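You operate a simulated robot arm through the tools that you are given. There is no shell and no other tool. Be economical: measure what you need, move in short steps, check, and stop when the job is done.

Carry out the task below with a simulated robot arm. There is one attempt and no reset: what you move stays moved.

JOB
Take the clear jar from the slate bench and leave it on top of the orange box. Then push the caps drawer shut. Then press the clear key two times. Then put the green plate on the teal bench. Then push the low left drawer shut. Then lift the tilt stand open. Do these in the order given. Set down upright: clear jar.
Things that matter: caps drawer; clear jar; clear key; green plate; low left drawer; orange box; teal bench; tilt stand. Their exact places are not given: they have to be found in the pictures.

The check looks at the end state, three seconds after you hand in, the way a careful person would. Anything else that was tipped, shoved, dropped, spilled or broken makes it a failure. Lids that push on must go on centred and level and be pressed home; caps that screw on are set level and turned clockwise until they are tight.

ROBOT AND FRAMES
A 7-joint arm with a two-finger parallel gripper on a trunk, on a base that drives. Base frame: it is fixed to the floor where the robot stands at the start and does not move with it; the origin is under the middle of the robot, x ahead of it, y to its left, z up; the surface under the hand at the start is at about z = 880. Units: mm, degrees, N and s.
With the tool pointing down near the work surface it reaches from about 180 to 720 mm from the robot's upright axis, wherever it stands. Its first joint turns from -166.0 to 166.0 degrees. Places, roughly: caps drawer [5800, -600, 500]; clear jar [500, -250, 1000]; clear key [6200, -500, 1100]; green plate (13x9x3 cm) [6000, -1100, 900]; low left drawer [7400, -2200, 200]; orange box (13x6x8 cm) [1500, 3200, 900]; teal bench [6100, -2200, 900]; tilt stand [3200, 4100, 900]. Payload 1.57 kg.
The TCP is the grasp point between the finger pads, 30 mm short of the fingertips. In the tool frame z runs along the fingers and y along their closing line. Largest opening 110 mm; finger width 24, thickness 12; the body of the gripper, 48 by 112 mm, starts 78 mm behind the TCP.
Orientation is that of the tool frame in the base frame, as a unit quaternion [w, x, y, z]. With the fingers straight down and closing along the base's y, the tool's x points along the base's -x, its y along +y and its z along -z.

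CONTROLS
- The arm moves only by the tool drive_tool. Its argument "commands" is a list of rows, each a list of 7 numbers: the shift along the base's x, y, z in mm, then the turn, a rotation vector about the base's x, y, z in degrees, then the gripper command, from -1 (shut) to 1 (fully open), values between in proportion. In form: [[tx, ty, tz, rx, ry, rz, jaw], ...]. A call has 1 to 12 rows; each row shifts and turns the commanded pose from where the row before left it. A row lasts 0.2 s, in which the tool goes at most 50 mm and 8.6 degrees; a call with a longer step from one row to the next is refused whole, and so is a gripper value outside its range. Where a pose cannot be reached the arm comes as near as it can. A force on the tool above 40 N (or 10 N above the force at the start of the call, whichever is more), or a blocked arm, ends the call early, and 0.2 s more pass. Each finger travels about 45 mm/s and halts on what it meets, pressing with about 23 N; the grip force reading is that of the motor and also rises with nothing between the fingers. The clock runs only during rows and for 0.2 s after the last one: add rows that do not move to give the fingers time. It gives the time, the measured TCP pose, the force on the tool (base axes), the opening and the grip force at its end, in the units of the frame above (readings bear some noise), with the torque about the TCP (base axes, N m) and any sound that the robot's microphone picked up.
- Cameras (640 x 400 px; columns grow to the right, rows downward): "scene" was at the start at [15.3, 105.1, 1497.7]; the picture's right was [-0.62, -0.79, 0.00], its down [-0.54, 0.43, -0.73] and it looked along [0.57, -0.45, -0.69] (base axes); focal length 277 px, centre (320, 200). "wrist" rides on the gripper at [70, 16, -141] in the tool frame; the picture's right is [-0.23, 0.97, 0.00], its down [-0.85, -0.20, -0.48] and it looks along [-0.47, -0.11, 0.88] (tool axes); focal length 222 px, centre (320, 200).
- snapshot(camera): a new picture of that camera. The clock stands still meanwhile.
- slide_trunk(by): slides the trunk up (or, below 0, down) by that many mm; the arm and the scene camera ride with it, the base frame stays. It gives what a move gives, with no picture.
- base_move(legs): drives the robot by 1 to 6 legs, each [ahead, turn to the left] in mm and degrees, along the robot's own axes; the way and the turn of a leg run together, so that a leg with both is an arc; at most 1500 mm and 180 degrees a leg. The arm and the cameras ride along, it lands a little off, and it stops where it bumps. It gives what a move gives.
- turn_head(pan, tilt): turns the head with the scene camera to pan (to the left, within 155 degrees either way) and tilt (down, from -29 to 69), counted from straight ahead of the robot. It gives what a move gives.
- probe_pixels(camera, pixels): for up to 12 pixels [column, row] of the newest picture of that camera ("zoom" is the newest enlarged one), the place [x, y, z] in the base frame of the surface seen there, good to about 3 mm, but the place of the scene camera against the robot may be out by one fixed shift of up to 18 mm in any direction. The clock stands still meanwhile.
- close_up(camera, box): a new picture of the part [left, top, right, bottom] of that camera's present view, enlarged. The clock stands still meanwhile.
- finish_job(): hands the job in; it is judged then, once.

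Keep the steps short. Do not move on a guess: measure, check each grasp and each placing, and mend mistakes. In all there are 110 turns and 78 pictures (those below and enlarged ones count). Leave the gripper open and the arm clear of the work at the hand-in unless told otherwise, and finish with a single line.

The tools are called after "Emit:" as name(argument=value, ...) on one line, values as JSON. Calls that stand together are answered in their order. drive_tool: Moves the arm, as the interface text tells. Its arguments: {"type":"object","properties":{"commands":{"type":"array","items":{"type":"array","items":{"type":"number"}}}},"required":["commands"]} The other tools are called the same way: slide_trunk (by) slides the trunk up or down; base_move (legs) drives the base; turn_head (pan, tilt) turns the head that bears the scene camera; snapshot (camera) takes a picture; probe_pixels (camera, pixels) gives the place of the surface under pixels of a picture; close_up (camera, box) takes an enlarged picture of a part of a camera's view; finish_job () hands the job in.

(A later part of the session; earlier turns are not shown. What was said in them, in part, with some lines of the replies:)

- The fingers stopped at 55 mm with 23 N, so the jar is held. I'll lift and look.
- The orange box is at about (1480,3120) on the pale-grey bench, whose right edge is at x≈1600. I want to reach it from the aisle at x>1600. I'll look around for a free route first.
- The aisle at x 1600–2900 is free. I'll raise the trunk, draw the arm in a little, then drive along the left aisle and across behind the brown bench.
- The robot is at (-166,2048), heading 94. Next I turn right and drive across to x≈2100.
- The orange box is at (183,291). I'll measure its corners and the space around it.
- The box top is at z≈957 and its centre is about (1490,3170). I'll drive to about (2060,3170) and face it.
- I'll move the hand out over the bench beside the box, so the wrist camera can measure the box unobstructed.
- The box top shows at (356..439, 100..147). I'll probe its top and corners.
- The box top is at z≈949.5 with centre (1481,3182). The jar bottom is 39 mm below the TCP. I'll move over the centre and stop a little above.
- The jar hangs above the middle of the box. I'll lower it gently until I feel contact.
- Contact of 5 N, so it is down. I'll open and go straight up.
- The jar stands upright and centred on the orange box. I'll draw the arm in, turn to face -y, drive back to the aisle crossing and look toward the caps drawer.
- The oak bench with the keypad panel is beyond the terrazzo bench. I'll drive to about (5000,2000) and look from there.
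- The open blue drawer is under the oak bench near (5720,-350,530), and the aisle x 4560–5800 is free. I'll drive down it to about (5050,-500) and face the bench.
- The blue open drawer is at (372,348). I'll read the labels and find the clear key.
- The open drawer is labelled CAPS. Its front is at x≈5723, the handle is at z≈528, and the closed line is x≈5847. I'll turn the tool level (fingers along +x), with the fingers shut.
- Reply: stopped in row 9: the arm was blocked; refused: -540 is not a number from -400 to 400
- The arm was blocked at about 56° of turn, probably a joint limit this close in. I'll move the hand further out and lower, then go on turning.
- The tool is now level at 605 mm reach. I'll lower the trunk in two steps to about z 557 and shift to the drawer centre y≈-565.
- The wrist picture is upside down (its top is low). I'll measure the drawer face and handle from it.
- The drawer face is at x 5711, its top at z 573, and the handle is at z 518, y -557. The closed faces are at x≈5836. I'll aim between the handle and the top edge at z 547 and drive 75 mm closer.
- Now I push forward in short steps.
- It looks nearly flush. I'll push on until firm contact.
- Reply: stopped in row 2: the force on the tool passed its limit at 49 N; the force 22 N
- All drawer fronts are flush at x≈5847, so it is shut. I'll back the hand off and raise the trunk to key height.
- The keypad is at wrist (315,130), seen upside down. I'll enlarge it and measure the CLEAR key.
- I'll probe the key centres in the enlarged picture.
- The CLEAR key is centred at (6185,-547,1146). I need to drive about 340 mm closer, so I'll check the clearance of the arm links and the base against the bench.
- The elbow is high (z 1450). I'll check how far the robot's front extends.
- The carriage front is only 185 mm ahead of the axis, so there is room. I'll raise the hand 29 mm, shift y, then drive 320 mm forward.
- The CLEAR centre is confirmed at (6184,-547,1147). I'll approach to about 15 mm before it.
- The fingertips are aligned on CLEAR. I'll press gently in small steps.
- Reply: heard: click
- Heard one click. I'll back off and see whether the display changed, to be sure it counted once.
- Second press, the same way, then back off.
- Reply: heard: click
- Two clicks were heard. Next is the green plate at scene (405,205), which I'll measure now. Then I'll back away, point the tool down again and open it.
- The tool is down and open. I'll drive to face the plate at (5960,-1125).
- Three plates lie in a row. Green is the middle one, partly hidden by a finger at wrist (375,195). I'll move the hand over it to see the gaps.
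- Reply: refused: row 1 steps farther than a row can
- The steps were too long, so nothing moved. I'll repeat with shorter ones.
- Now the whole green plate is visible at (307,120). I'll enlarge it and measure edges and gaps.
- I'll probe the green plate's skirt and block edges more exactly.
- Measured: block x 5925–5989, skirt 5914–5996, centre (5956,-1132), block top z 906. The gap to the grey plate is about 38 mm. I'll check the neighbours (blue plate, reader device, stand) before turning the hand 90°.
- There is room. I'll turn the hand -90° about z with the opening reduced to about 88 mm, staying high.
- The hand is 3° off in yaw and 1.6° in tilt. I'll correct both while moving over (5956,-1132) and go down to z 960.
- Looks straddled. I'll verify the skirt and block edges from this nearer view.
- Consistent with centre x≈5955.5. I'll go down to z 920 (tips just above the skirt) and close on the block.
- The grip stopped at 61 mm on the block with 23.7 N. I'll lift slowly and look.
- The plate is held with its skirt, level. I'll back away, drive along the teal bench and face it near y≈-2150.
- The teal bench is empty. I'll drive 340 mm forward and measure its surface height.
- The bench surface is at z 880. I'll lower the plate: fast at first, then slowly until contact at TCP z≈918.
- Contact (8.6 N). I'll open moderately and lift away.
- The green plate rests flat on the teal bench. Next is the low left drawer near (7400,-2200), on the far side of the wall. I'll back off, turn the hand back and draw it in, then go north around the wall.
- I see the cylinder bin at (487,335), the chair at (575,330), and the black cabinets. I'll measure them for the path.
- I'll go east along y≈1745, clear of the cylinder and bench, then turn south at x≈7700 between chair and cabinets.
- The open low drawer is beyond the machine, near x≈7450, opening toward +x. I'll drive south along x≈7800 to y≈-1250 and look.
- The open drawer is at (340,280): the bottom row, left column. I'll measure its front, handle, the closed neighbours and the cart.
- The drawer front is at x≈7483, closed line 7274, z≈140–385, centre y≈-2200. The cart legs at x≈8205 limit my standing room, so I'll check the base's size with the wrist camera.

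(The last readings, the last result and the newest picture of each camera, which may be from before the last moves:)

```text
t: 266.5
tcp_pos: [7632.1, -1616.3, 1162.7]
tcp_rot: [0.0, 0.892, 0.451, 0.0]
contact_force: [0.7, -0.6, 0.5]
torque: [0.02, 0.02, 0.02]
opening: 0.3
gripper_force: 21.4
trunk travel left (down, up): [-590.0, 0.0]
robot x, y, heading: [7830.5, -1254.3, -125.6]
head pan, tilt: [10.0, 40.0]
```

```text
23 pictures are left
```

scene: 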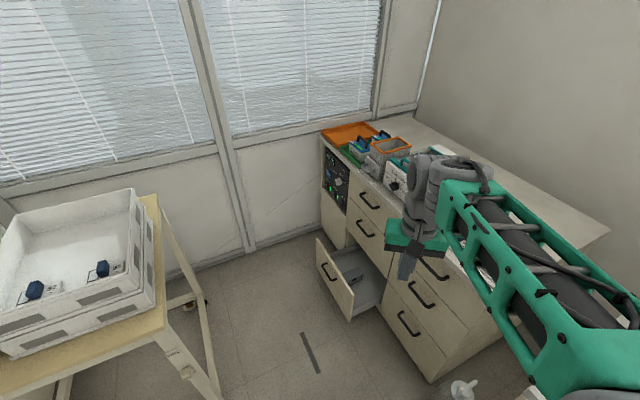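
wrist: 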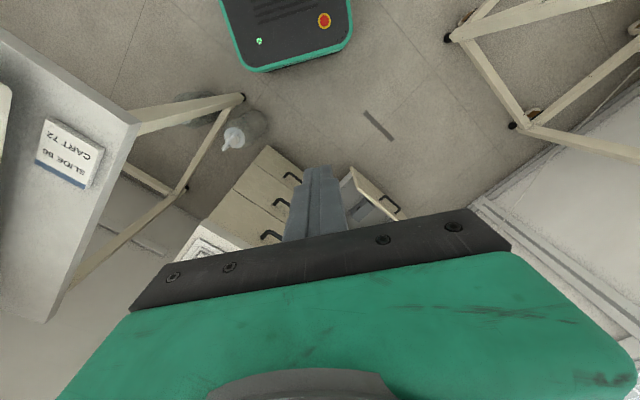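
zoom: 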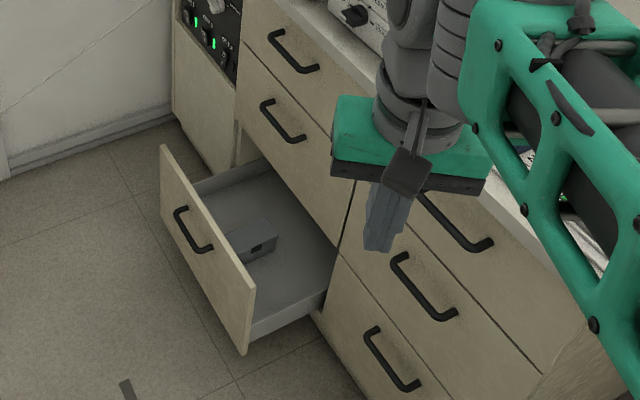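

Emit:
probe_pixels(camera="wrist", pixels=[[258, 68], [350, 38], [300, 54], [228, 30], [225, 20], [447, 38], [515, 126], [242, 97], [392, 205], [365, 170], [352, 172]])

```text
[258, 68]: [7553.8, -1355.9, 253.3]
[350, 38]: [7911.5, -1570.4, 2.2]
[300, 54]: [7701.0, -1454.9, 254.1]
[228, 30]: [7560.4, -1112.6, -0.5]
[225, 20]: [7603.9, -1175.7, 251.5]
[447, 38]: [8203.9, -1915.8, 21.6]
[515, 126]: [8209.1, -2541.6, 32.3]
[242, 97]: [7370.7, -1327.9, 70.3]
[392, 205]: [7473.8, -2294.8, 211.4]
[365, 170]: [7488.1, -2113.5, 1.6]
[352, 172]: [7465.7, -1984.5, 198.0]
```

The base is about ±245 × ±165 mm and 254 mm high. I'll stand at about (7890,-2200) facing -x.

Emit:
base_move(legs=[[0, 39], [950, 0], [0, -93.5]])

Emit:
turn_head(pan=0, tilt=60)

Emit:
snapshot(camera="scene")

```text
t: 274.8
tcp_pos: [7826.8, -2620.2, 1164.0]
tcp_rot: [0.0, 0.805, 0.593, -0.001]
contact_force: [0.9, -0.1, 0.1]
torque: [0.01, 0.02, 0.01]
opening: 0.0
gripper_force: 21.1
trunk travel left (down, up): [-590.0, 0.0]
robot x, y, heading: [7896.0, -2206.8, -106.7]
head pan, tilt: [10.0, 40.0]
stopped in leg 3: the robot was blocked; the commanded pose is now the measured one
```

```text
t: 275.6
tcp_pos: [7826.0, -2620.5, 1162.9]
tcp_rot: [-0.001, 0.806, 0.592, 0.001]
contact_force: [0.5, 0.1, -0.3]
torque: [0.02, -0.01, -0.02]
opening: 0.0
gripper_force: 20.9
trunk travel left (down, up): [-590.0, 0.0]
robot x, y, heading: [7896.8, -2212.6, -106.4]
head pan, tilt: [0.0, 60.0]
```

```text
22 pictures are left
```

scene: 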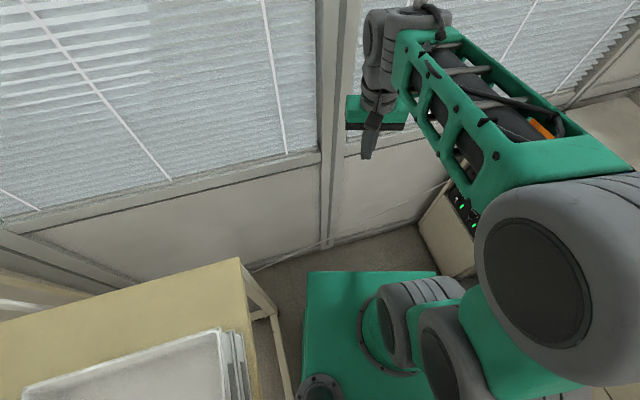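

The turn was blocked at heading -106, presumably the rear against the cart. I'll turn back 10° to free it, and instead swing the arm to the robot's right. Then I'll check the cart leg.

Emit:
base_move(legs=[[0, 10]])

Emit:
turn_head(pan=110, tilt=50)

Emit:
snapshot(camera="scene")

```text
t: 276.8
tcp_pos: [7899.7, -2626.1, 1164.2]
tcp_rot: [-0.001, 0.751, 0.66, 0.001]
contact_force: [-0.2, -0.5, 0.4]
torque: [0.01, 0.01, 0.0]
opening: 0.2
gripper_force: 21.6
trunk travel left (down, up): [-590.0, 0.0]
robot x, y, heading: [7896.3, -2216.8, -96.5]
head pan, tilt: [0.0, 60.0]
```

```text
t: 278.6
tcp_pos: [7900.0, -2625.8, 1161.7]
tcp_rot: [0.0, 0.75, 0.661, 0.0]
contact_force: [0.2, 0.4, -1.3]
torque: [0.01, 0.03, 0.01]
opening: 0.0
gripper_force: 21.5
trunk travel left (down, up): [-590.0, 0.0]
robot x, y, heading: [7896.8, -2210.5, -96.2]
head pan, tilt: [110.0, 50.0]
```

```text
21 pictures are left
```

scene: 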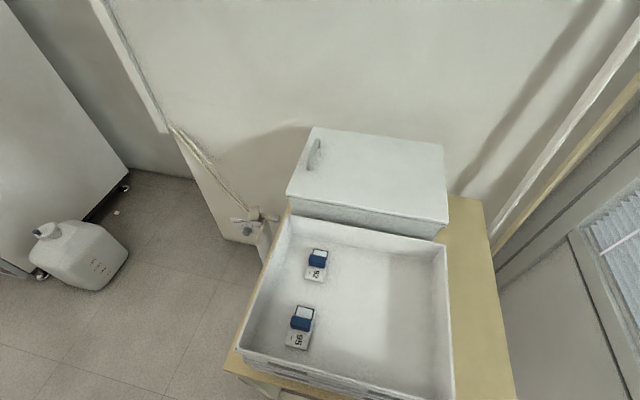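

Everything on the cart is in place. I'll swing the arm about 92° to the right, high above everything, to point at the drawer.

Emit:
drive_tool(commands=[[-47.2, 7, 0, 0, 0, -5.92, -1], [-45.5, 12.2, 0, 0, 0, -5.92, -1], [-43.3, 17.2, 0, 0, 0, -5.92, -1], [-40.5, 21.9, 0, 0, 0, -5.92, -1], [-37.3, 26.1, 0, 0, 0, -5.92, -1], [-33.5, 30, 0, 0, 0, -5.92, -1], [-29.6, 33.3, 0, 0, 0, -5.92, -1], [-25.1, 36, 0, 0, 0, -5.92, -1], [-20.6, 38.2, 0, 0, 0, -5.92, -1], [-15.8, 40, 0, 0, 0, -5.92, -1], [-10.9, 40.9, 0, 0, 0, -5.92, -1], [-6.1, 41.4, 0, 0, 0, -5.92, -1]])

Emit:
drive_tool(commands=[[-1.1, 41.4, 0, 0, 0, -5.92, -1], [3.7, 40.6, 0, 0, 0, -5.92, -1], [0, 0, 0, 0, 0, 0, -1]])

Emit:
slide_trunk(by=-390)

Emit:
turn_head(pan=-75, tilt=50)

Emit:
snapshot(camera="scene")

```text
t: 281.2
tcp_pos: [7546.7, -2281.1, 1163.0]
tcp_rot: [0.0, 0.995, 0.101, 0.0]
contact_force: [-0.4, 0.9, -0.2]
torque: [-0.02, 0.05, 0.04]
opening: 0.3
gripper_force: 21.4
trunk travel left (down, up): [-590.0, 0.0]
robot x, y, heading: [7894.9, -2212.9, -96.7]
head pan, tilt: [110.0, 50.0]
```

```text
t: 282.0
tcp_pos: [7549.5, -2201.7, 1163.3]
tcp_rot: [-0.001, 1.0, -0.002, 0.0]
contact_force: [-0.3, 0.4, -0.3]
torque: [0.0, -0.03, -0.03]
opening: 0.2
gripper_force: 21.7
trunk travel left (down, up): [-590.0, 0.0]
robot x, y, heading: [7899.0, -2213.3, -96.5]
head pan, tilt: [110.0, 50.0]
```

```text
t: 285.8
tcp_pos: [7549.7, -2202.4, 773.5]
tcp_rot: [0.0, 1.0, -0.001, 0.0]
contact_force: [-0.1, 0.2, 0.1]
torque: [0.01, 0.0, 0.0]
opening: 0.0
gripper_force: 21.4
trunk travel left (down, up): [-200.0, 390.0]
robot x, y, heading: [7894.3, -2213.6, -96.6]
head pan, tilt: [110.0, 50.0]
```

```text
t: 288.5
tcp_pos: [7547.7, -2203.0, 773.6]
tcp_rot: [0.0, 1.0, -0.001, 0.0]
contact_force: [0.3, 0.3, 1.2]
torque: [0.0, -0.02, -0.03]
opening: 0.2
gripper_force: 21.0
trunk travel left (down, up): [-200.0, 390.0]
robot x, y, heading: [7896.7, -2212.3, -96.7]
head pan, tilt: [-75.0, 50.0]
```

```text
20 pictures are left
```

scene: 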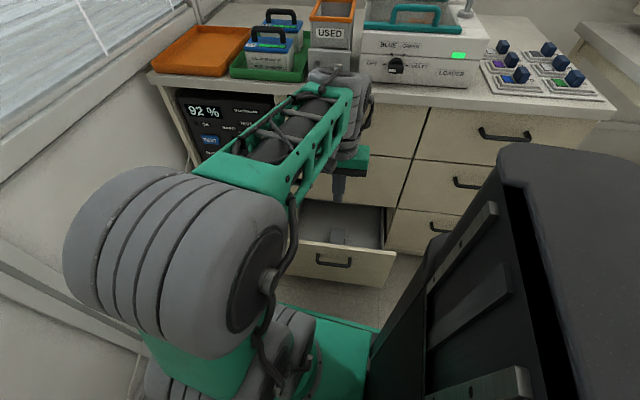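

The hand is over the drawer area. I'll lower a further 190 mm and measure the drawer with the wrist camera.

Emit:
slide_trunk(by=-190)

Emit:
snapshot(camera="wrist")

Emit:
probe_pixels(camera="scene", pixels=[[345, 262], [347, 252], [300, 245], [390, 258], [376, 283], [440, 210], [440, 230], [460, 180]])

```text
t: 290.6
tcp_pos: [7548.0, -2201.5, 583.5]
tcp_rot: [-0.001, 1.0, -0.001, 0.001]
contact_force: [-0.6, -1.0, -0.6]
torque: [-0.03, 0.01, -0.02]
opening: 0.1
gripper_force: 21.4
trunk travel left (down, up): [-10.0, 580.0]
robot x, y, heading: [7898.1, -2215.1, -96.4]
head pan, tilt: [-75.0, 50.0]
```

```text
19 pictures are left
```

wrist: 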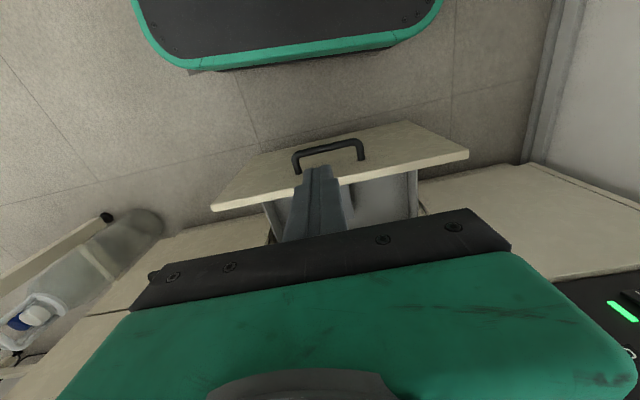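

```text
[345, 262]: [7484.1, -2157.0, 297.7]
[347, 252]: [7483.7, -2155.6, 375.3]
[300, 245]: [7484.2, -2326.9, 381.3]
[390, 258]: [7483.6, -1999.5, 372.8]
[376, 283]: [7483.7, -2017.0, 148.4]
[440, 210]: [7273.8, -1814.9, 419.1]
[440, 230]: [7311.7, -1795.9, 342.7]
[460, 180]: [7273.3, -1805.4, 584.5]
```

Emit:
probe_pixels(camera="wrist", pixels=[[330, 149], [295, 158], [362, 145], [404, 160], [250, 190], [215, 207], [466, 154], [360, 172], [300, 55]])

```text
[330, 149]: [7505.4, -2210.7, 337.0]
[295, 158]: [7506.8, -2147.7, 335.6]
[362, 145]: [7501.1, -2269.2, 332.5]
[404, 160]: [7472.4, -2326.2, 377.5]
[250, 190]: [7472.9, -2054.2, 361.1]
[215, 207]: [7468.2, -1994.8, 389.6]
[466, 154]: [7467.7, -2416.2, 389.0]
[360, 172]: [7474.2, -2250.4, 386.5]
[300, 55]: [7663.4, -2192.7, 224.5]
```

The handle bar is at z 336 (x 7505), the front's top edge is at z 389, and its face is at x 7474. I'll tilt the hand 40° so that it clears the upper handles and the tip pushes the face above the handle.

Emit:
drive_tool(commands=[[0, 0, 0, 0, 8, 0, -1], [0, 0, 0, 0, 8, 0, -1], [0, 0, 0, 0, 8, 0, -1], [0, 0, 0, 0, 8, 0, -1], [0, 0, 0, 0, 8, 0, -1], [0, 0, 0, 0, 0, 0, -1]])

```text
t: 292.0
tcp_pos: [7548.7, -2201.6, 584.1]
tcp_rot: [-0.001, 0.939, -0.002, -0.343]
contact_force: [-0.4, -0.3, -0.9]
torque: [0.01, -0.02, 0.02]
opening: 0.1
gripper_force: 22.0
trunk travel left (down, up): [-10.0, 580.0]
robot x, y, heading: [7895.0, -2212.0, -96.7]
head pan, tilt: [-75.0, 50.0]
```

The tilt worked. Now down to TCP z 385 in front of the drawer.

Emit:
drive_tool(commands=[[0, 0, -45, 0, 0, 0, -1], [0, 0, -45, 0, 0, 0, -1], [0, 0, -45, 0, 0, 0, -1], [0, 0, -40, 0, 0, 0, -1], [0, 0, -24, 0, 0, 0, -1], [0, 0, 0, 0, 0, 0, -1]])

Emit:
snapshot(camera="wrist")

```text
t: 293.4
tcp_pos: [7549.3, -2203.6, 385.1]
tcp_rot: [0.0, 0.939, -0.002, -0.343]
contact_force: [-0.7, 0.6, -1.0]
torque: [0.0, 0.04, 0.02]
opening: 0.0
gripper_force: 21.3
trunk travel left (down, up): [-10.0, 580.0]
robot x, y, heading: [7898.8, -2212.4, -96.9]
head pan, tilt: [-75.0, 50.0]
```

```text
18 pictures are left
```

wrist: 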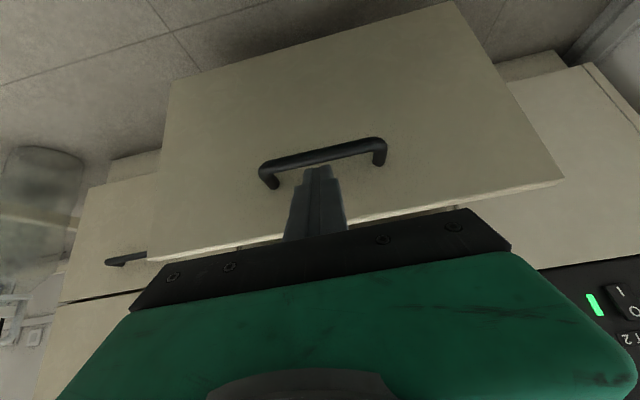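

The tip is just above the handle, facing the panel. Pushing in -x now.

Emit:
drive_tool(commands=[[-25, 0, 0, 0, 0, 0, -1], [-15, 0, 0, 0, 0, 0, -1], [-15, 0, 0, 0, 0, 0, -1], [-20, 0, 0, 0, 0, 0, -1], [-20, 0, 0, 0, 0, 0, -1], [-20, 0, 0, 0, 0, 0, -1], [-20, 0, 0, 0, 0, 0, -1], [-20, 0, 0, 0, 0, 0, -1], [-20, 0, 0, 0, 0, 0, -1], [-20, 0, 0, 0, 0, 0, -1], [-20, 0, 0, 0, 0, 0, -1], [-20, 0, 0, 0, 0, 0, -1]])

```text
t: 296.0
tcp_pos: [7312.6, -2200.2, 386.0]
tcp_rot: [0.001, 0.94, 0.0, -0.343]
contact_force: [-0.5, -0.6, -0.4]
torque: [0.03, -0.01, 0.01]
opening: 0.0
gripper_force: 21.7
trunk travel left (down, up): [-10.0, 580.0]
robot x, y, heading: [7896.9, -2214.5, -96.6]
head pan, tilt: [-75.0, 50.0]
```

Emit:
drive_tool(commands=[[-8, 0, 0, 0, 0, 0, -1], [-6, 0, 0, 0, 0, 0, -1], [-4, 0, 0, 0, 0, 0, -1], [-4, 0, 0, 0, 0, 0, -1], [-4, 0, 0, 0, 0, 0, -1], [-4, 0, 0, 0, 0, 0, -1], [-4, 0, 0, 0, 0, 0, -1]])

Emit:
snapshot(camera="scene")

```text
t: 297.2
tcp_pos: [7291.7, -2202.8, 382.9]
tcp_rot: [0.001, 0.941, -0.002, -0.338]
contact_force: [11.1, 0.6, 5.8]
torque: [0.03, -0.05, 0.02]
opening: 0.1
gripper_force: 21.5
trunk travel left (down, up): [-10.0, 580.0]
robot x, y, heading: [7894.3, -2211.2, -96.6]
head pan, tilt: [-75.0, 50.0]
stopped in row 5: the force on the tool passed its limit at 60 N (the readings are from after the stop); the commanded pose is now the measured one
```

```text
17 pictures are left
```

scene: 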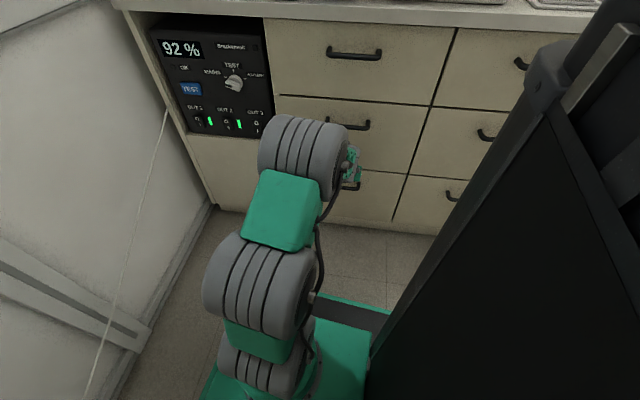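

It hit the stop at the expected place. I'll check the fronts are flush, then draw the hand back.

Emit:
probe_pixels(camera="scene", pixels=[[380, 190], [385, 215], [395, 130], [420, 205], [345, 205]])

Emit:
drive_tool(commands=[[15, 0, 0, 0, 0, 0, -1], [40, 0, 0, 0, 0, 0, -1], [45, 0, 0, 0, 0, 0, -1], [45, 0, 0, 0, 0, 0, -1], [45, 0, 0, 0, 0, 0, -1], [45, 0, 0, 0, 0, 0, -1], [0, 0, 40, 0, -8, 0, -1], [0, 0, 40, 0, -8, 0, -1], [0, 0, 40, 0, -8, 0, -1], [0, 0, 40, 0, -8, 0, -1], [0, 0, 38, 0, -8, 0, -1], [0, 0, 0, 0, 0, 0, -1]])

```text
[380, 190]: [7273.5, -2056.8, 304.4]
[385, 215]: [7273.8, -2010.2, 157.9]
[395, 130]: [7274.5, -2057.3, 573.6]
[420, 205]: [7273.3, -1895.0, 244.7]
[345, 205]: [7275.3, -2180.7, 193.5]
```

```text
t: 299.8
tcp_pos: [7528.2, -2204.2, 583.7]
tcp_rot: [0.0, 1.0, -0.002, 0.003]
contact_force: [0.7, 0.3, 0.0]
torque: [-0.02, -0.03, 0.04]
opening: 0.0
gripper_force: 21.5
trunk travel left (down, up): [-10.0, 580.0]
robot x, y, heading: [7898.0, -2214.8, -96.6]
head pan, tilt: [-75.0, 50.0]
```

All fronts are flush at x≈7274: shut. I'll raise the trunk and swing the arm back to the front.

Emit:
slide_trunk(by=390)

Emit:
slide_trunk(by=190)

Emit:
drive_tool(commands=[[-3.7, -40.6, 0, 0, 0, 5.92, -1], [1.1, -41.4, 0, 0, 0, 5.92, -1], [6.1, -41.4, 0, 0, 0, 5.92, -1], [10.9, -40.9, 0, 0, 0, 5.92, -1], [15.8, -40, 0, 0, 0, 5.92, -1], [20.6, -38.2, 0, 0, 0, 5.92, -1], [25.1, -36, 0, 0, 0, 5.92, -1], [29.6, -33.3, 0, 0, 0, 5.92, -1], [33.5, -30, 0, 0, 0, 5.92, -1], [37.3, -26.1, 0, 0, 0, 5.92, -1], [40.5, -21.9, 0, 0, 0, 5.92, -1], [43.3, -17.2, 0, 0, 0, 5.92, -1]])

Emit:
base_move(legs=[[0, 9.6], [-1500, 0], [-1500, 0], [-900, 0]])

```text
t: 303.6
tcp_pos: [7528.6, -2203.3, 972.7]
tcp_rot: [0.0, 1.0, -0.002, 0.004]
contact_force: [0.2, 0.2, -0.2]
torque: [-0.03, 0.0, 0.0]
opening: 0.2
gripper_force: 21.1
trunk travel left (down, up): [-400.0, 190.0]
robot x, y, heading: [7897.4, -2210.2, -96.6]
head pan, tilt: [-75.0, 50.0]
```

```text
t: 305.6
tcp_pos: [7527.0, -2205.2, 1163.4]
tcp_rot: [-0.001, 1.0, -0.002, 0.004]
contact_force: [-0.6, 0.3, 0.3]
torque: [0.01, 0.02, 0.0]
opening: 0.1
gripper_force: 21.2
trunk travel left (down, up): [-590.0, 0.0]
robot x, y, heading: [7895.6, -2213.6, -96.4]
head pan, tilt: [-75.0, 50.0]
```

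```text
t: 308.2
tcp_pos: [7791.2, -2610.1, 1164.3]
tcp_rot: [-0.002, 0.815, 0.58, 0.003]
contact_force: [-0.5, 0.1, 0.1]
torque: [-0.01, 0.0, -0.01]
opening: 0.1
gripper_force: 21.3
trunk travel left (down, up): [-590.0, 0.0]
robot x, y, heading: [7892.6, -2209.8, -96.3]
head pan, tilt: [-75.0, 50.0]
```

```text
t: 325.6
tcp_pos: [7852.3, 792.5, 1164.2]
tcp_rot: [-0.003, 0.803, 0.596, 0.003]
contact_force: [0.3, 1.9, 1.7]
torque: [-0.25, 0.02, 0.04]
opening: 0.2
gripper_force: 20.9
trunk travel left (down, up): [-590.0, 0.0]
robot x, y, heading: [7938.1, 1192.5, -94.3]
head pan, tilt: [-75.0, 50.0]
stopped in leg 4: the robot was blocked; the commanded pose is now the measured one
```

The robot was blocked at (7938,1192) with heading -94, having drifted right of plan. I'll look behind to see what it touches.

Emit:
turn_head(pan=145, tilt=45)

Emit:
snapshot(camera="scene")

```text
t: 328.8
tcp_pos: [7852.4, 785.9, 1159.8]
tcp_rot: [-0.006, 0.802, 0.597, 0.007]
contact_force: [0.0, 0.3, -1.3]
torque: [-0.06, -0.01, -0.04]
opening: 0.0
gripper_force: 21.3
trunk travel left (down, up): [-590.0, 0.0]
robot x, y, heading: [7942.5, 1190.9, -94.5]
head pan, tilt: [145.0, 45.0]
```

```text
16 pictures are left
```

scene: 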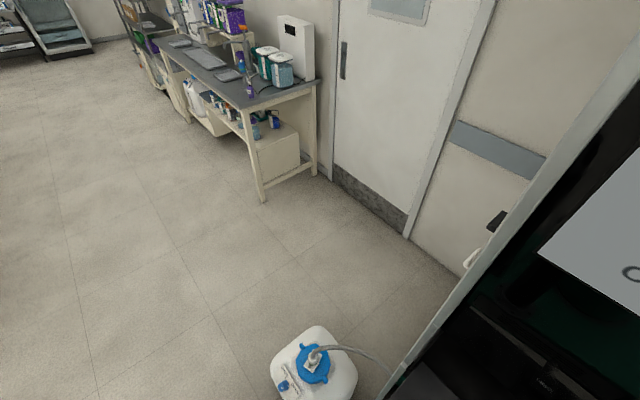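

The container is upright. I'll measure its place to compare with before.

Emit:
probe_pixels(camera="scene", pixels=[[312, 365], [280, 370], [350, 370], [320, 332], [295, 398], [275, 395]])

```text
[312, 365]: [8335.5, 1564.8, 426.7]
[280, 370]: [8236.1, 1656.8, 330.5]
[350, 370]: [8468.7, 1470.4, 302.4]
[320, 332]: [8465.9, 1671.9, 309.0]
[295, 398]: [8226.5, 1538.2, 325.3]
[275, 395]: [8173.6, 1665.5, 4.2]
```

The container stands at x≥8200, close to the robot's rear-left corner, and looks undisturbed. I'll pull forward, turn left 20° so the rear points away from it, and check.

Emit:
base_move(legs=[[150, 0], [0, 22]])

Emit:
close_up(camera="scene", box=[240, 240, 480, 400])

```text
t: 331.3
tcp_pos: [7997.9, 631.1, 1159.7]
tcp_rot: [-0.007, 0.677, 0.736, 0.005]
contact_force: [-1.2, -0.5, 0.7]
torque: [0.0, 0.03, -0.03]
opening: 0.2
gripper_force: 21.3
trunk travel left (down, up): [-590.0, 0.0]
robot x, y, heading: [7934.4, 1040.6, -72.9]
head pan, tilt: [145.0, 45.0]
```

```text
2.50 times, centred on (360, 320) of scene
```

zoom: 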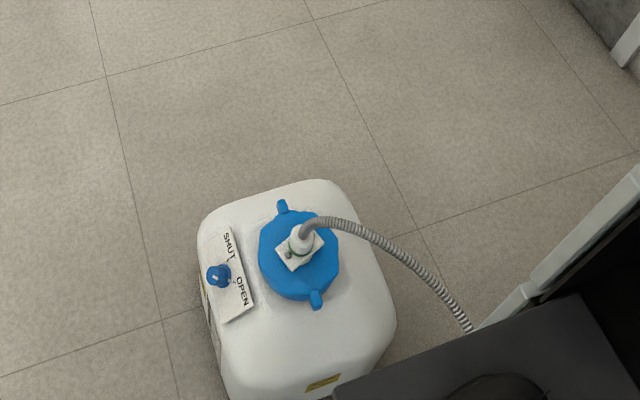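

The container is upright and intact. I'll back away at this angle, then turn to face -x.

Emit:
base_move(legs=[[-850, 0], [0, -107]])

```text
t: 340.4
tcp_pos: [7263.1, 1921.4, 1158.6]
tcp_rot: [0.001, 0.993, -0.119, 0.009]
contact_force: [0.6, 0.3, 0.2]
torque: [0.0, 0.01, 0.01]
opening: 0.1
gripper_force: 21.7
trunk travel left (down, up): [-590.0, 0.0]
robot x, y, heading: [7676.4, 1852.6, 178.8]
head pan, tilt: [145.0, 45.0]
```

Clear. I'll drive west along y≈1900 to x≈2350, in two calls to watch the drift.

Emit:
base_move(legs=[[1500, 0], [1500, 0]])

```text
t: 355.1
tcp_pos: [4211.6, 2158.8, 1159.8]
tcp_rot: [0.0, 0.989, -0.148, 0.01]
contact_force: [0.7, 0.0, -1.1]
torque: [-0.01, 0.01, 0.0]
opening: 0.3
gripper_force: 21.1
trunk travel left (down, up): [-590.0, 0.0]
robot x, y, heading: [4616.0, 2067.7, 175.6]
head pan, tilt: [145.0, 45.0]
```

Emit:
base_move(legs=[[0, 5], [1500, 0], [770, 0], [0, -90]])

Emit:
turn_head(pan=-20, tilt=20)

Emit:
snapshot(camera="scene")

```text
t: 370.8
tcp_pos: [2387.8, 2440.4, 1160.8]
tcp_rot: [-0.007, -0.627, 0.779, -0.006]
contact_force: [0.7, 0.0, -0.2]
torque: [0.02, 0.02, 0.02]
opening: 0.0
gripper_force: 21.2
trunk travel left (down, up): [-590.0, 0.0]
robot x, y, heading: [2332.1, 2027.8, 90.4]
head pan, tilt: [145.0, 45.0]
```

```text
t: 373.3
tcp_pos: [2387.8, 2439.9, 1159.1]
tcp_rot: [-0.006, -0.627, 0.779, -0.006]
contact_force: [-0.7, 0.1, -0.1]
torque: [0.0, 0.0, -0.02]
opening: 0.0
gripper_force: 21.4
trunk travel left (down, up): [-590.0, 0.0]
robot x, y, heading: [2330.0, 2029.6, 90.1]
head pan, tilt: [-20.0, 20.0]
```

```text
14 pictures are left
```

scene: 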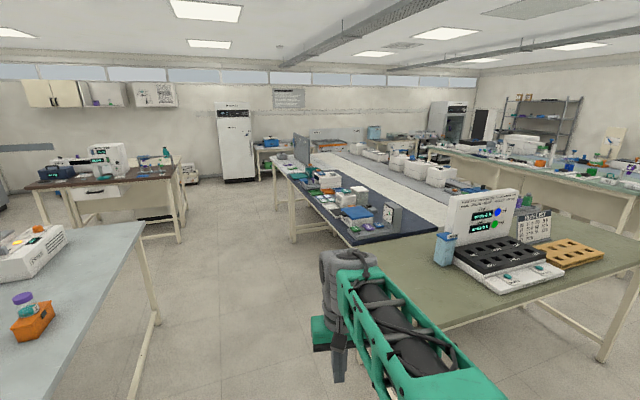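

The jar still stands on the orange box. I'll drive north to y≈4050 and face the blue bench.

Emit:
base_move(legs=[[1020, 0], [1000, 0], [0, -90]])

Emit:
turn_head(pan=0, tilt=40)

Emit:
snapshot(camera="scene")

```text
t: 387.2
tcp_pos: [2756.7, 3991.9, 1159.9]
tcp_rot: [-0.009, 0.12, 0.993, 0.001]
contact_force: [-0.4, 0.4, -0.4]
torque: [0.03, -0.02, 0.01]
opening: 0.0
gripper_force: 22.1
trunk travel left (down, up): [-590.0, 0.0]
robot x, y, heading: [2346.6, 4061.0, -1.1]
head pan, tilt: [-20.0, 20.0]
```

```text
t: 388.1
tcp_pos: [2756.8, 3992.6, 1158.9]
tcp_rot: [-0.009, 0.12, 0.993, 0.001]
contact_force: [-0.2, 0.3, 0.3]
torque: [-0.05, 0.03, -0.02]
opening: 0.0
gripper_force: 21.5
trunk travel left (down, up): [-590.0, 0.0]
robot x, y, heading: [2350.2, 4059.1, -1.2]
head pan, tilt: [0.0, 40.0]
```

```text
13 pictures are left
```

scene: 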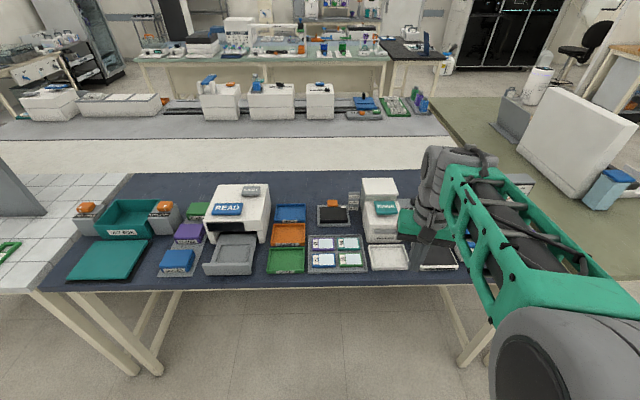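

I'll enlarge the bench to find the tilt stand.

Emit:
close_up(camera="scene", box=[140, 165, 340, 290])

Emit:
close_up(camera="scene", box=[290, 165, 490, 290])

Emit:
probe_pixels(camera="scene", pixels=[[380, 190], [333, 214], [388, 257], [105, 260], [233, 215], [286, 260], [440, 262], [335, 250], [230, 255], [128, 218]])

```text
3.20 times, centred on (240, 228) of scene
```

zoom: 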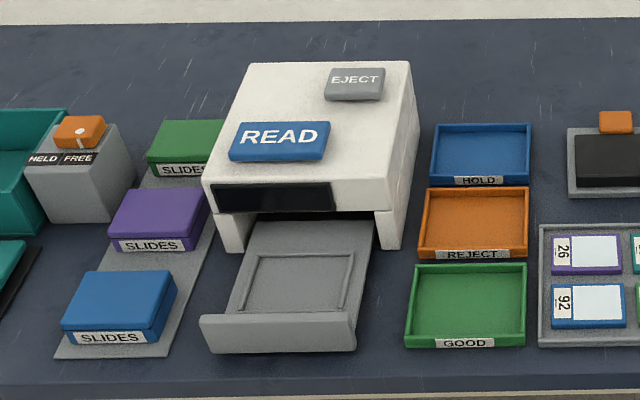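

```text
3.20 times, centred on (390, 228) of scene
```

zoom: 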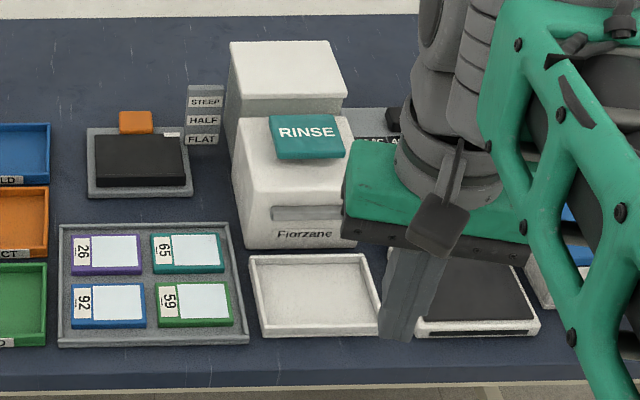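

```text
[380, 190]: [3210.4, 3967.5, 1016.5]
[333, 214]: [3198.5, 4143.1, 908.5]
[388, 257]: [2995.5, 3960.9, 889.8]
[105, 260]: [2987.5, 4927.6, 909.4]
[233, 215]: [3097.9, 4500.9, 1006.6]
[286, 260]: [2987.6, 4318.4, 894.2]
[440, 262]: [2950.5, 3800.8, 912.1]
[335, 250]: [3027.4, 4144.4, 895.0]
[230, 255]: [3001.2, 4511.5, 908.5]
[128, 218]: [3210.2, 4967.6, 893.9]
```

The tilt stand is the black plate in the grey base at (333,214), with an orange tab at its far edge and a STEEP/HALF/FLAT scale beside it. I'll drive 240 mm closer and move the hand so the wrist camera can see it.

Emit:
base_move(legs=[[240, 0]])

Emit:
drive_tool(commands=[[20, 40, 0, 0, 0, 8, -1], [20, 40, 0, 0, 0, 5, -1], [35, 30, 0, 0, 0, 0, 0], [35, 30, 0, 0, 0, 0, 0], [45, 10, 0, 0, 0, 0, 0], [45, 0, 0, 0, 0, 0, 0], [0, 0, 0, 0, 0, 0, 0]])

Emit:
snapshot(camera="wrist")

```text
t: 389.8
tcp_pos: [2995.0, 3988.3, 1159.8]
tcp_rot: [-0.009, 0.118, 0.993, 0.0]
contact_force: [0.0, -0.9, 0.2]
torque: [0.01, -0.01, 0.02]
opening: 0.2
gripper_force: 21.1
trunk travel left (down, up): [-590.0, 0.0]
robot x, y, heading: [2583.0, 4058.5, -1.2]
head pan, tilt: [0.0, 40.0]
```

```text
t: 391.4
tcp_pos: [3198.7, 4138.2, 1159.7]
tcp_rot: [-0.009, 0.005, 1.0, 0.0]
contact_force: [-0.1, 0.4, 0.2]
torque: [0.01, 0.0, -0.01]
opening: 54.8
gripper_force: 0.1
trunk travel left (down, up): [-590.0, 0.0]
robot x, y, heading: [2583.9, 4056.0, -0.8]
head pan, tilt: [0.0, 40.0]
```

```text
10 pictures are left
```

wrist: 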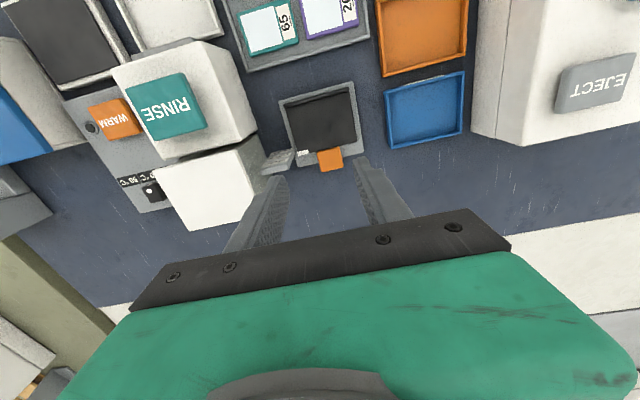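

The orange tab is at wrist (330,160), sticking out beyond the far edge. I'll enlarge and measure.

Emit:
close_up(camera="wrist", box=[260, 70, 380, 190])

Emit:
probe_pixels(camera="wrist", pixels=[[330, 160], [330, 168], [330, 152], [319, 161], [341, 158], [325, 120], [322, 97], [352, 140], [298, 153], [278, 160], [330, 176]])

```text
3.33 times, centred on (320, 130) of wrist
```

zoom: 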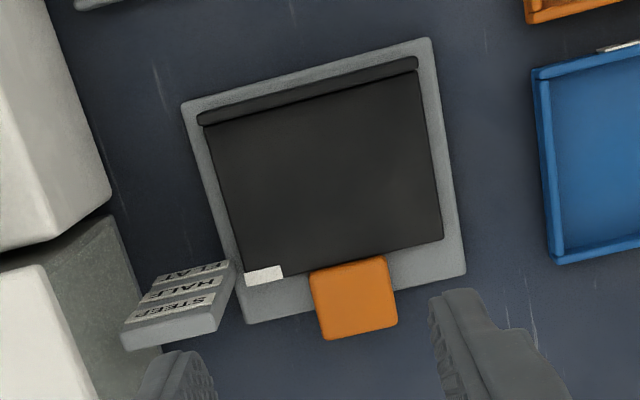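

```text
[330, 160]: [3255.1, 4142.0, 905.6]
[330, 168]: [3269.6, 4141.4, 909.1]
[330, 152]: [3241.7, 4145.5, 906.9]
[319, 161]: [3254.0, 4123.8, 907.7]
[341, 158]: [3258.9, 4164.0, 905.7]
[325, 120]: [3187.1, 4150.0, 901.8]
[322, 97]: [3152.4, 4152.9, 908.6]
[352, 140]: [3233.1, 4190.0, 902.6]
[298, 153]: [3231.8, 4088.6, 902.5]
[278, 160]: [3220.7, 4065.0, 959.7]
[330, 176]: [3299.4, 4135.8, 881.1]
```

The tab is at x 3238–3273, y 4123–4164, top z≈907. The hinge rod is along the near edge, about x 3150, z 905. I'll grip the tab by its sides and swing it up around the hinge. First I go above it, down to z 960.

Emit:
drive_tool(commands=[[29, 3, 0, 0, -1, 0, 0.05], [29, 2.5, 0, 0, 0, 0, 0.05], [0, 0, -45, 0, 0, 0, 0.05], [0, 0, -45, 0, 0, 0, 0.05], [0, 0, -45, 0, 0, 0, 0.05], [0, 0, -45, 0, 0, 0, 0.05], [0, 0, -19, 0, 0, 0, 0.05], [0, 0, 0, 0, 0, 0, 0.05]])

Emit:
snapshot(camera="wrist")

```text
t: 393.2
tcp_pos: [3255.3, 4148.1, 959.9]
tcp_rot: [-0.001, 0.005, 1.0, 0.001]
contact_force: [0.4, 0.1, 0.1]
torque: [-0.01, 0.01, 0.01]
opening: 58.0
gripper_force: 0.1
trunk travel left (down, up): [-590.0, 0.0]
robot x, y, heading: [2581.4, 4053.4, -1.4]
head pan, tilt: [0.0, 40.0]
```

```text
8 pictures are left
```

wrist: 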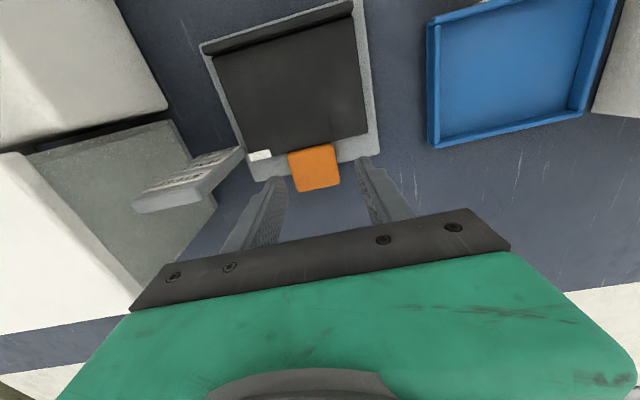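

Emit:
probe_pixels(camera="wrist", pixels=[[315, 168], [292, 172], [338, 165], [318, 187], [312, 150], [280, 30], [355, 150], [290, 45], [260, 155], [235, 190], [245, 155], [375, 140]])

```text
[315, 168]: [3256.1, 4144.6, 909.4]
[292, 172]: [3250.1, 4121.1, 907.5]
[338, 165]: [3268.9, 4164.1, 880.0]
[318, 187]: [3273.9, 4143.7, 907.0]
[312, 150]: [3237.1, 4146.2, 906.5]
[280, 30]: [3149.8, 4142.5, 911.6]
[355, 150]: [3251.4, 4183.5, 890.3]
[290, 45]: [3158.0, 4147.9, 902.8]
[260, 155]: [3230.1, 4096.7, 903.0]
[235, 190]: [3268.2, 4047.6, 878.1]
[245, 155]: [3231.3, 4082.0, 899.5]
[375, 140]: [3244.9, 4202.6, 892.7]
```

The base rim is at z 891 and the tab centre is at (3256,4143). I'll shift -5 in y, go down to TCP z 926 (tips at 896), and close on the tab's sides.

Emit:
drive_tool(commands=[[2, -5, -20, 0, 0, 0, 0.05], [0, 0, -14, 0, 0, 0, 0.05], [0, 0, 0, 0, 0, 0, 0.05], [0, 0, 0, 0, 0, 0, -0.4], [0, 0, 0, 0, 0, 0, -0.4], [0, 0, 0, 0, 0, 0, -0.4], [0, 0, 0, 0, 0, 0, -0.4]])

```text
t: 394.8
tcp_pos: [3254.3, 4142.6, 927.9]
tcp_rot: [0.0, 0.004, 1.0, 0.0]
contact_force: [-0.4, 0.1, -1.4]
torque: [-0.01, -0.17, 0.63]
opening: 43.6
gripper_force: 42.9
trunk travel left (down, up): [-590.0, 0.0]
robot x, y, heading: [2583.9, 4052.6, -1.0]
head pan, tilt: [0.0, 40.0]
```

Gripped at 43.6 mm. I'll lift along the arc, the first 22° first.

Emit:
drive_tool(commands=[[-3.9, 0, 13.8, 0, -7.5, 0, -0.5], [-5.7, 0, 13.1, 0, -7.5, 0, -0.5], [-7.3, 0, 12.3, 0, -7.5, 0, -0.5], [0, 0, 0, 0, 0, 0, -0.5]])

Emit:
snapshot(camera="wrist")

```text
t: 395.8
tcp_pos: [3234.5, 4141.7, 963.6]
tcp_rot: [0.193, 0.004, 0.981, 0.001]
contact_force: [-12.2, 13.5, -6.0]
torque: [0.57, 0.29, 0.58]
opening: 43.7
gripper_force: 45.3
trunk travel left (down, up): [-590.0, 0.0]
robot x, y, heading: [2589.6, 4053.6, -0.7]
head pan, tilt: [0.0, 40.0]
```

```text
7 pictures are left
```

wrist: 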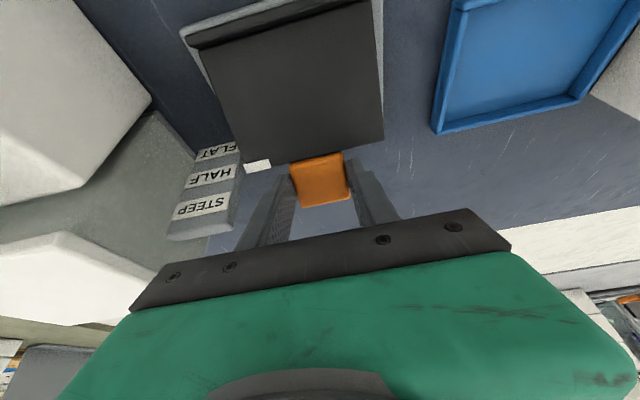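

The plate follows and is up about 22°. The pull of -12 N in x says my arc is a bit too wide, so I'll go on with slightly more -x.

Emit:
drive_tool(commands=[[-10.5, 0, 11.2, 0, -7.5, 0, -0.5], [-11.5, 0, 10, 0, -7.5, 0, -0.5], [-12.5, 0, 8.5, 0, -7.5, 0, -0.5], [0, 0, 0, 0, 0, 0, -0.5]])

Emit:
snapshot(camera="scene")

```text
t: 396.8
tcp_pos: [3202.0, 4141.4, 993.1]
tcp_rot: [0.38, 0.004, 0.925, 0.0]
contact_force: [-9.6, 11.2, -20.8]
torque: [-0.11, -0.16, 0.95]
opening: 43.4
gripper_force: 45.1
trunk travel left (down, up): [-590.0, 0.0]
robot x, y, heading: [2582.4, 4055.3, -0.9]
head pan, tilt: [0.0, 40.0]
```

```text
6 pictures are left
```

scene: 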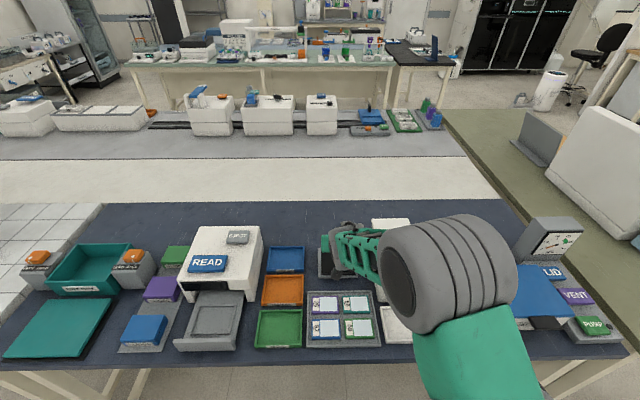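

It is up about 45°. The pull is mainly radial, so I'll go on two more steps with an inward correction and see whether a stop is met.

Emit:
drive_tool(commands=[[-14, 0, 5.5, 0, -7.5, 0, -0.5], [-14.5, 0, 4, 0, -7.5, 0, -0.5], [0, 0, 0, 0, 0, 0, -0.5]])

Emit:
snapshot(camera="wrist")

```text
t: 397.6
tcp_pos: [3175.0, 4139.5, 1006.7]
tcp_rot: [0.502, 0.005, 0.865, 0.002]
contact_force: [-0.4, 0.5, 0.1]
torque: [-0.04, 0.01, 0.0]
opening: 27.5
gripper_force: 0.0
trunk travel left (down, up): [-590.0, 0.0]
robot x, y, heading: [2587.3, 4054.4, -1.0]
head pan, tilt: [0.0, 40.0]
```

```text
5 pictures are left
```

wrist: 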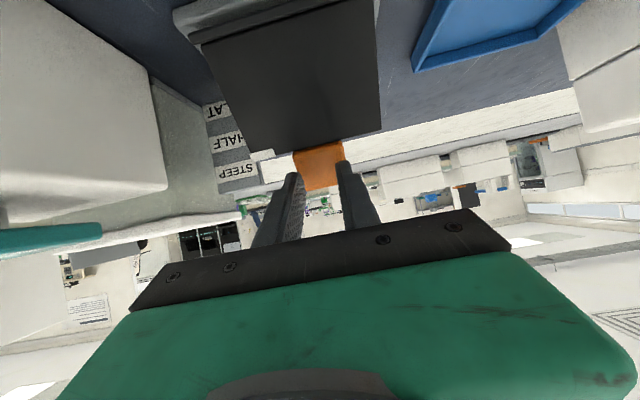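

The fingers slipped off the tab, but the plate stays up with its marker beside STEEP. I'll measure the plate's present angle.

Emit:
probe_pixels(camera="wrist", pixels=[[318, 165], [320, 185], [305, 145], [295, 90], [285, 45], [262, 153], [235, 168], [230, 140], [378, 125]])

```text
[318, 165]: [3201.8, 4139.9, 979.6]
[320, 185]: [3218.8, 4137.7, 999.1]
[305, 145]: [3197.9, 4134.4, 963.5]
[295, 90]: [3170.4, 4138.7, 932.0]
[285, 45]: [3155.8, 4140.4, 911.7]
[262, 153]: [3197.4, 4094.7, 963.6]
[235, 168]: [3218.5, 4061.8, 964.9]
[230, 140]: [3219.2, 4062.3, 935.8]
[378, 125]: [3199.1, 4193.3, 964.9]
```

The plate is at about 51°, its marker level with STEEP (z 964 against 965), so it is open and holding. I'll withdraw the hand along its own axis, up and back, then point the tool down and open the gripper clear of the work.

Emit:
drive_tool(commands=[[-5, 0, 9, 0, 0, 0, -0.5], [-15, 0, 25, 0, 0, 0, -0.5], [-20, 0, 40, 0, 0, 0, -0.5], [-20, 0, 40, 0, 6, 0, -0.5], [-20, 0, 40, 0, 8, 0, -0.5], [-20, 0, 10, 0, 8, 0, 0], [-20, 0, 0, 0, 8, 0, 0.8], [-20, 0, 0, 0, 8, 0, 0.8], [-20, 0, 0, 0, 8, 0, 0.8], [-20, 0, 0, 0, 8, 0, 0.8], [0, 0, 0, 0, 6, 0, 0.8], [0, 0, 0, 0, 0, 0, 0.8]])

Emit:
base_move(legs=[[-200, 0]])

Emit:
close_up(camera="scene", box=[230, 160, 430, 285])

```text
t: 400.2
tcp_pos: [2994.3, 4139.9, 1169.3]
tcp_rot: [-0.001, 0.005, 1.0, 0.0]
contact_force: [-0.4, 0.2, 0.2]
torque: [-0.02, 0.04, 0.0]
opening: 98.9
gripper_force: 0.2
trunk travel left (down, up): [-590.0, 0.0]
robot x, y, heading: [2585.8, 4059.4, -1.3]
head pan, tilt: [0.0, 40.0]
```

```text
t: 401.8
tcp_pos: [2795.8, 4144.0, 1169.7]
tcp_rot: [0.0, 0.004, 1.0, 0.0]
contact_force: [-0.8, -0.8, 0.7]
torque: [0.03, -0.01, 0.01]
opening: 98.9
gripper_force: 0.0
trunk travel left (down, up): [-590.0, 0.0]
robot x, y, heading: [2386.9, 4056.3, -1.3]
head pan, tilt: [0.0, 40.0]
```

```text
3.20 times, centred on (330, 222) of scene
```

zoom: 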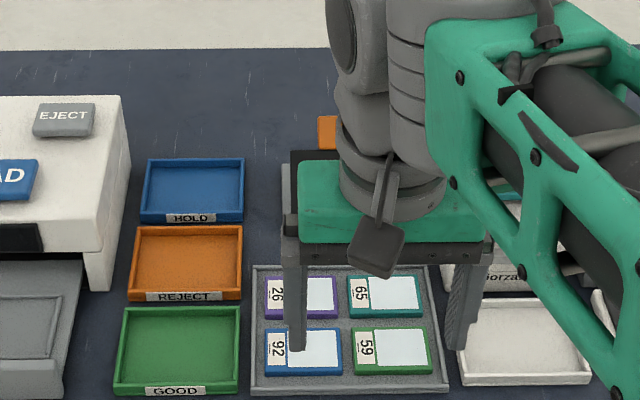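

The arm hides the stand. I'll move the hand about 200 mm aside (it is high) and look again.

Emit:
drive_tool(commands=[[-10, -45, 0, 0, 0, 0, 0.8], [-10, -45, 0, 0, 0, 0, 0.8], [-10, -45, 0, 0, 0, 0, 0.8], [-10, -45, 0, 0, 0, 0, 0.8], [-10, -45, 0, 0, 0, 0, 0.8], [0, 0, 0, 0, 0, 0, 0.8]])

Emit:
close_up(camera="scene", box=[230, 160, 430, 285])

Emit:
probe_pixels(camera="zoom", pixels=[[330, 165], [345, 205], [345, 235], [330, 130]])

```text
t: 403.2
tcp_pos: [2749.8, 3921.3, 1169.5]
tcp_rot: [0.0, 0.004, 1.0, 0.0]
contact_force: [0.6, -0.5, -0.4]
torque: [-0.03, -0.01, 0.04]
opening: 99.0
gripper_force: 0.0
trunk travel left (down, up): [-590.0, 0.0]
robot x, y, heading: [2388.4, 4061.4, -1.0]
head pan, tilt: [0.0, 40.0]
```

```text
3.20 times, centred on (330, 222) of scene
```

zoom: 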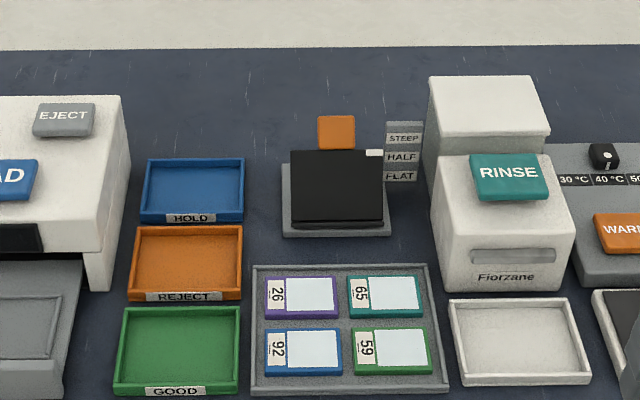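

```text
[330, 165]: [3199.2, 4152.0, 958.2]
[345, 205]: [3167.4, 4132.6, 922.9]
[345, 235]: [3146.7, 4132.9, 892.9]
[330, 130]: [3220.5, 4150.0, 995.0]
```

The stand holds at about 51° by itself, with its marker level with STEEP. Because the grip slipped, I want to be sure this is the end stop. I'll nudge the back of the tab gently with shut fingers and read the force.

Emit:
base_move(legs=[[200, 0]])

Emit:
drive_tool(commands=[[20, 40, 0, 0, 0, 0, -1], [20, 40, 0, 0, 0, 0, -1], [20, 40, 0, 0, 0, 0, -1], [20, 40, 0, 0, 0, 0, -1], [35, 30, 0, 0, 0, 0, -1], [40, 25, 0, 0, 0, 0, -1], [45, 7, 0, 0, 0, 0, -1], [45, 0, 0, 0, 0, 0, -1], [45, 0, 0, 0, 0, 0, -1], [0, 0, 0, 0, 0, 0, -1]])

```text
t: 404.8
tcp_pos: [2950.4, 3921.1, 1169.0]
tcp_rot: [-0.001, 0.002, 1.0, 0.0]
contact_force: [-0.8, 0.1, -0.4]
torque: [-0.02, 0.03, 0.0]
opening: 98.9
gripper_force: 0.1
trunk travel left (down, up): [-590.0, 0.0]
robot x, y, heading: [2587.9, 4053.2, -0.7]
head pan, tilt: [0.0, 40.0]
```

```text
t: 407.0
tcp_pos: [3239.2, 4139.6, 1166.2]
tcp_rot: [0.0, 0.002, 1.0, 0.0]
contact_force: [0.3, -0.6, -0.2]
torque: [0.01, 0.01, -0.02]
opening: 0.2
gripper_force: 20.9
trunk travel left (down, up): [-590.0, 0.0]
robot x, y, heading: [2587.1, 4054.2, -0.7]
head pan, tilt: [0.0, 40.0]
```

Now to x≈3268 (well behind the tab) and down to TCP z 1008.

Emit:
drive_tool(commands=[[29, 3, 0, 0, 0, 0, -1], [0, 0, 0, 0, 0, 0, -1], [0, 0, -45, 0, 0, 0, -1], [0, 0, -45, 0, 0, 0, -1], [0, 0, -40, 0, 0, 0, -1], [0, 0, -28, 0, 0, 0, -1], [0, 0, 0, 0, 0, 0, -1]])

Emit:
drive_tool(commands=[[-10, 0, 0, 0, 0, 0, -1], [-6, 0, 0, 0, 0, 0, -1], [-4, 0, 0, 0, 0, 0, -1], [-3, 0, 0, 0, 0, 0, -1], [-3, 0, 0, 0, 0, 0, -1], [-3, 0, 0, 0, 0, 0, -1], [0, 0, 0, 0, 0, 0, -1]])

```text
t: 408.6
tcp_pos: [3269.4, 4144.8, 1011.9]
tcp_rot: [0.0, 0.002, 1.0, 0.0]
contact_force: [-0.1, 0.4, 0.2]
torque: [0.01, -0.02, 0.04]
opening: 0.0
gripper_force: 21.6
trunk travel left (down, up): [-590.0, 0.0]
robot x, y, heading: [2586.7, 4054.4, -0.9]
head pan, tilt: [0.0, 40.0]
```

```text
t: 410.2
tcp_pos: [3244.5, 4145.6, 1012.1]
tcp_rot: [0.002, 0.002, 1.0, 0.0]
contact_force: [17.5, -1.4, 4.8]
torque: [-0.06, -0.26, 0.03]
opening: 0.0
gripper_force: 21.7
trunk travel left (down, up): [-590.0, 0.0]
robot x, y, heading: [2587.8, 4055.7, -1.1]
head pan, tilt: [0.0, 40.0]
```

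Contact with 17.5 N and the hand lags the command. A little more shows whether it yields or is at a stop.

Emit:
drive_tool(commands=[[-2, 0, 0, 0, 0, 0, -1], [-2, 0, 0, 0, 0, 0, -1], [0, 0, 0, 0, 0, 0, -1]])

```text
t: 411.0
tcp_pos: [3241.8, 4145.7, 1013.4]
tcp_rot: [0.004, 0.002, 1.0, 0.0]
contact_force: [37.9, 1.1, 11.0]
torque: [-0.05, -0.57, 0.08]
opening: 0.1
gripper_force: 21.2
trunk travel left (down, up): [-590.0, 0.0]
robot x, y, heading: [2588.4, 4056.3, -0.6]
head pan, tilt: [0.0, 40.0]
```

The force doubled with almost no motion, so this is a hard stop and the stand is fully open. I'll back off behind the tab, rise, withdraw and open the gripper.

Emit:
drive_tool(commands=[[10, 0, 0, 0, 0, 0, -1], [18, 0, 0, 0, 0, 0, -1], [0, 0, 40, 0, 0, 0, -1], [0, 0, 45, 0, 0, 0, -1], [0, 0, 45, 0, 0, 0, -1], [0, 0, 30, 0, 0, 0, -1], [-45, 0, 0, 0, 0, 0, -1], [-45, 0, 0, 0, 0, 0, -1], [-45, 0, 0, 0, 0, 0, -1], [-45, -10, 0, 0, 0, 0, 0], [-40, -20, 0, 0, 0, 0, 0.8], [-40, -20, 0, 0, 0, 0, 0.8]])

Emit:
base_move(legs=[[-220, 0]])

Emit:
drive_tool(commands=[[0, -45, 0, 0, 0, 0, 0.8], [0, -45, 0, 0, 0, 0, 0.8], [0, -45, 0, 0, 0, 0, 0.8], [0, -45, 0, 0, 0, 0, 0.8], [0, 0, 0, 0, 0, 0, 0.8]])

Emit:
close_up(camera="scene", box=[230, 160, 430, 285])

```text
t: 413.6
tcp_pos: [3006.4, 4093.7, 1169.9]
tcp_rot: [0.0, 0.001, 1.0, -0.001]
contact_force: [-0.4, 0.5, 0.1]
torque: [0.01, -0.01, -0.01]
opening: 66.0
gripper_force: 0.0
trunk travel left (down, up): [-590.0, 0.0]
robot x, y, heading: [2587.6, 4051.6, -0.9]
head pan, tilt: [0.0, 40.0]
```

```text
t: 415.3
tcp_pos: [2793.8, 4098.3, 1169.7]
tcp_rot: [0.0, 0.004, 1.0, 0.0]
contact_force: [-0.6, -0.2, 0.3]
torque: [-0.04, -0.06, -0.01]
opening: 98.7
gripper_force: 0.0
trunk travel left (down, up): [-590.0, 0.0]
robot x, y, heading: [2377.5, 4057.7, -0.7]
head pan, tilt: [0.0, 40.0]
```

```text
t: 416.5
tcp_pos: [2797.6, 3919.6, 1166.7]
tcp_rot: [0.0, 0.002, 1.0, -0.001]
contact_force: [0.3, -0.4, 0.7]
torque: [0.0, -0.02, -0.03]
opening: 99.0
gripper_force: 0.1
trunk travel left (down, up): [-590.0, 0.0]
robot x, y, heading: [2375.5, 4058.1, -1.1]
head pan, tilt: [0.0, 40.0]
```

```text
3.20 times, centred on (330, 222) of scene
```

zoom: 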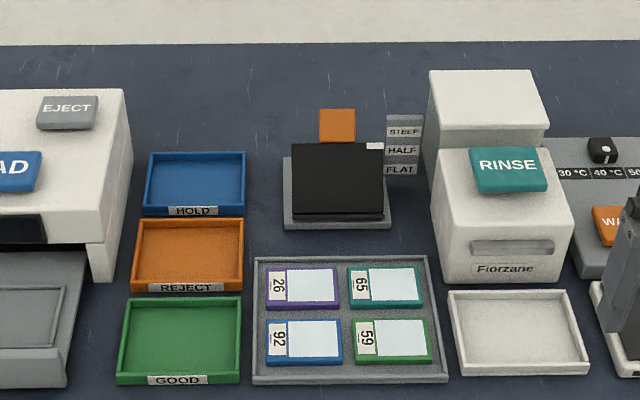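

The stand is still fully open, its base has not moved, and the neighbouring items are undisturbed. The gripper is open and clear of the work, so I hand in.

Emit:
finish_job()

```text
The job is handed in.
```

All six steps were done in the order given and the job is handed in; on the way the base was blocked twice, probably against a cart leg and the white container, and both looked undisturbed in the pictures afterwards.
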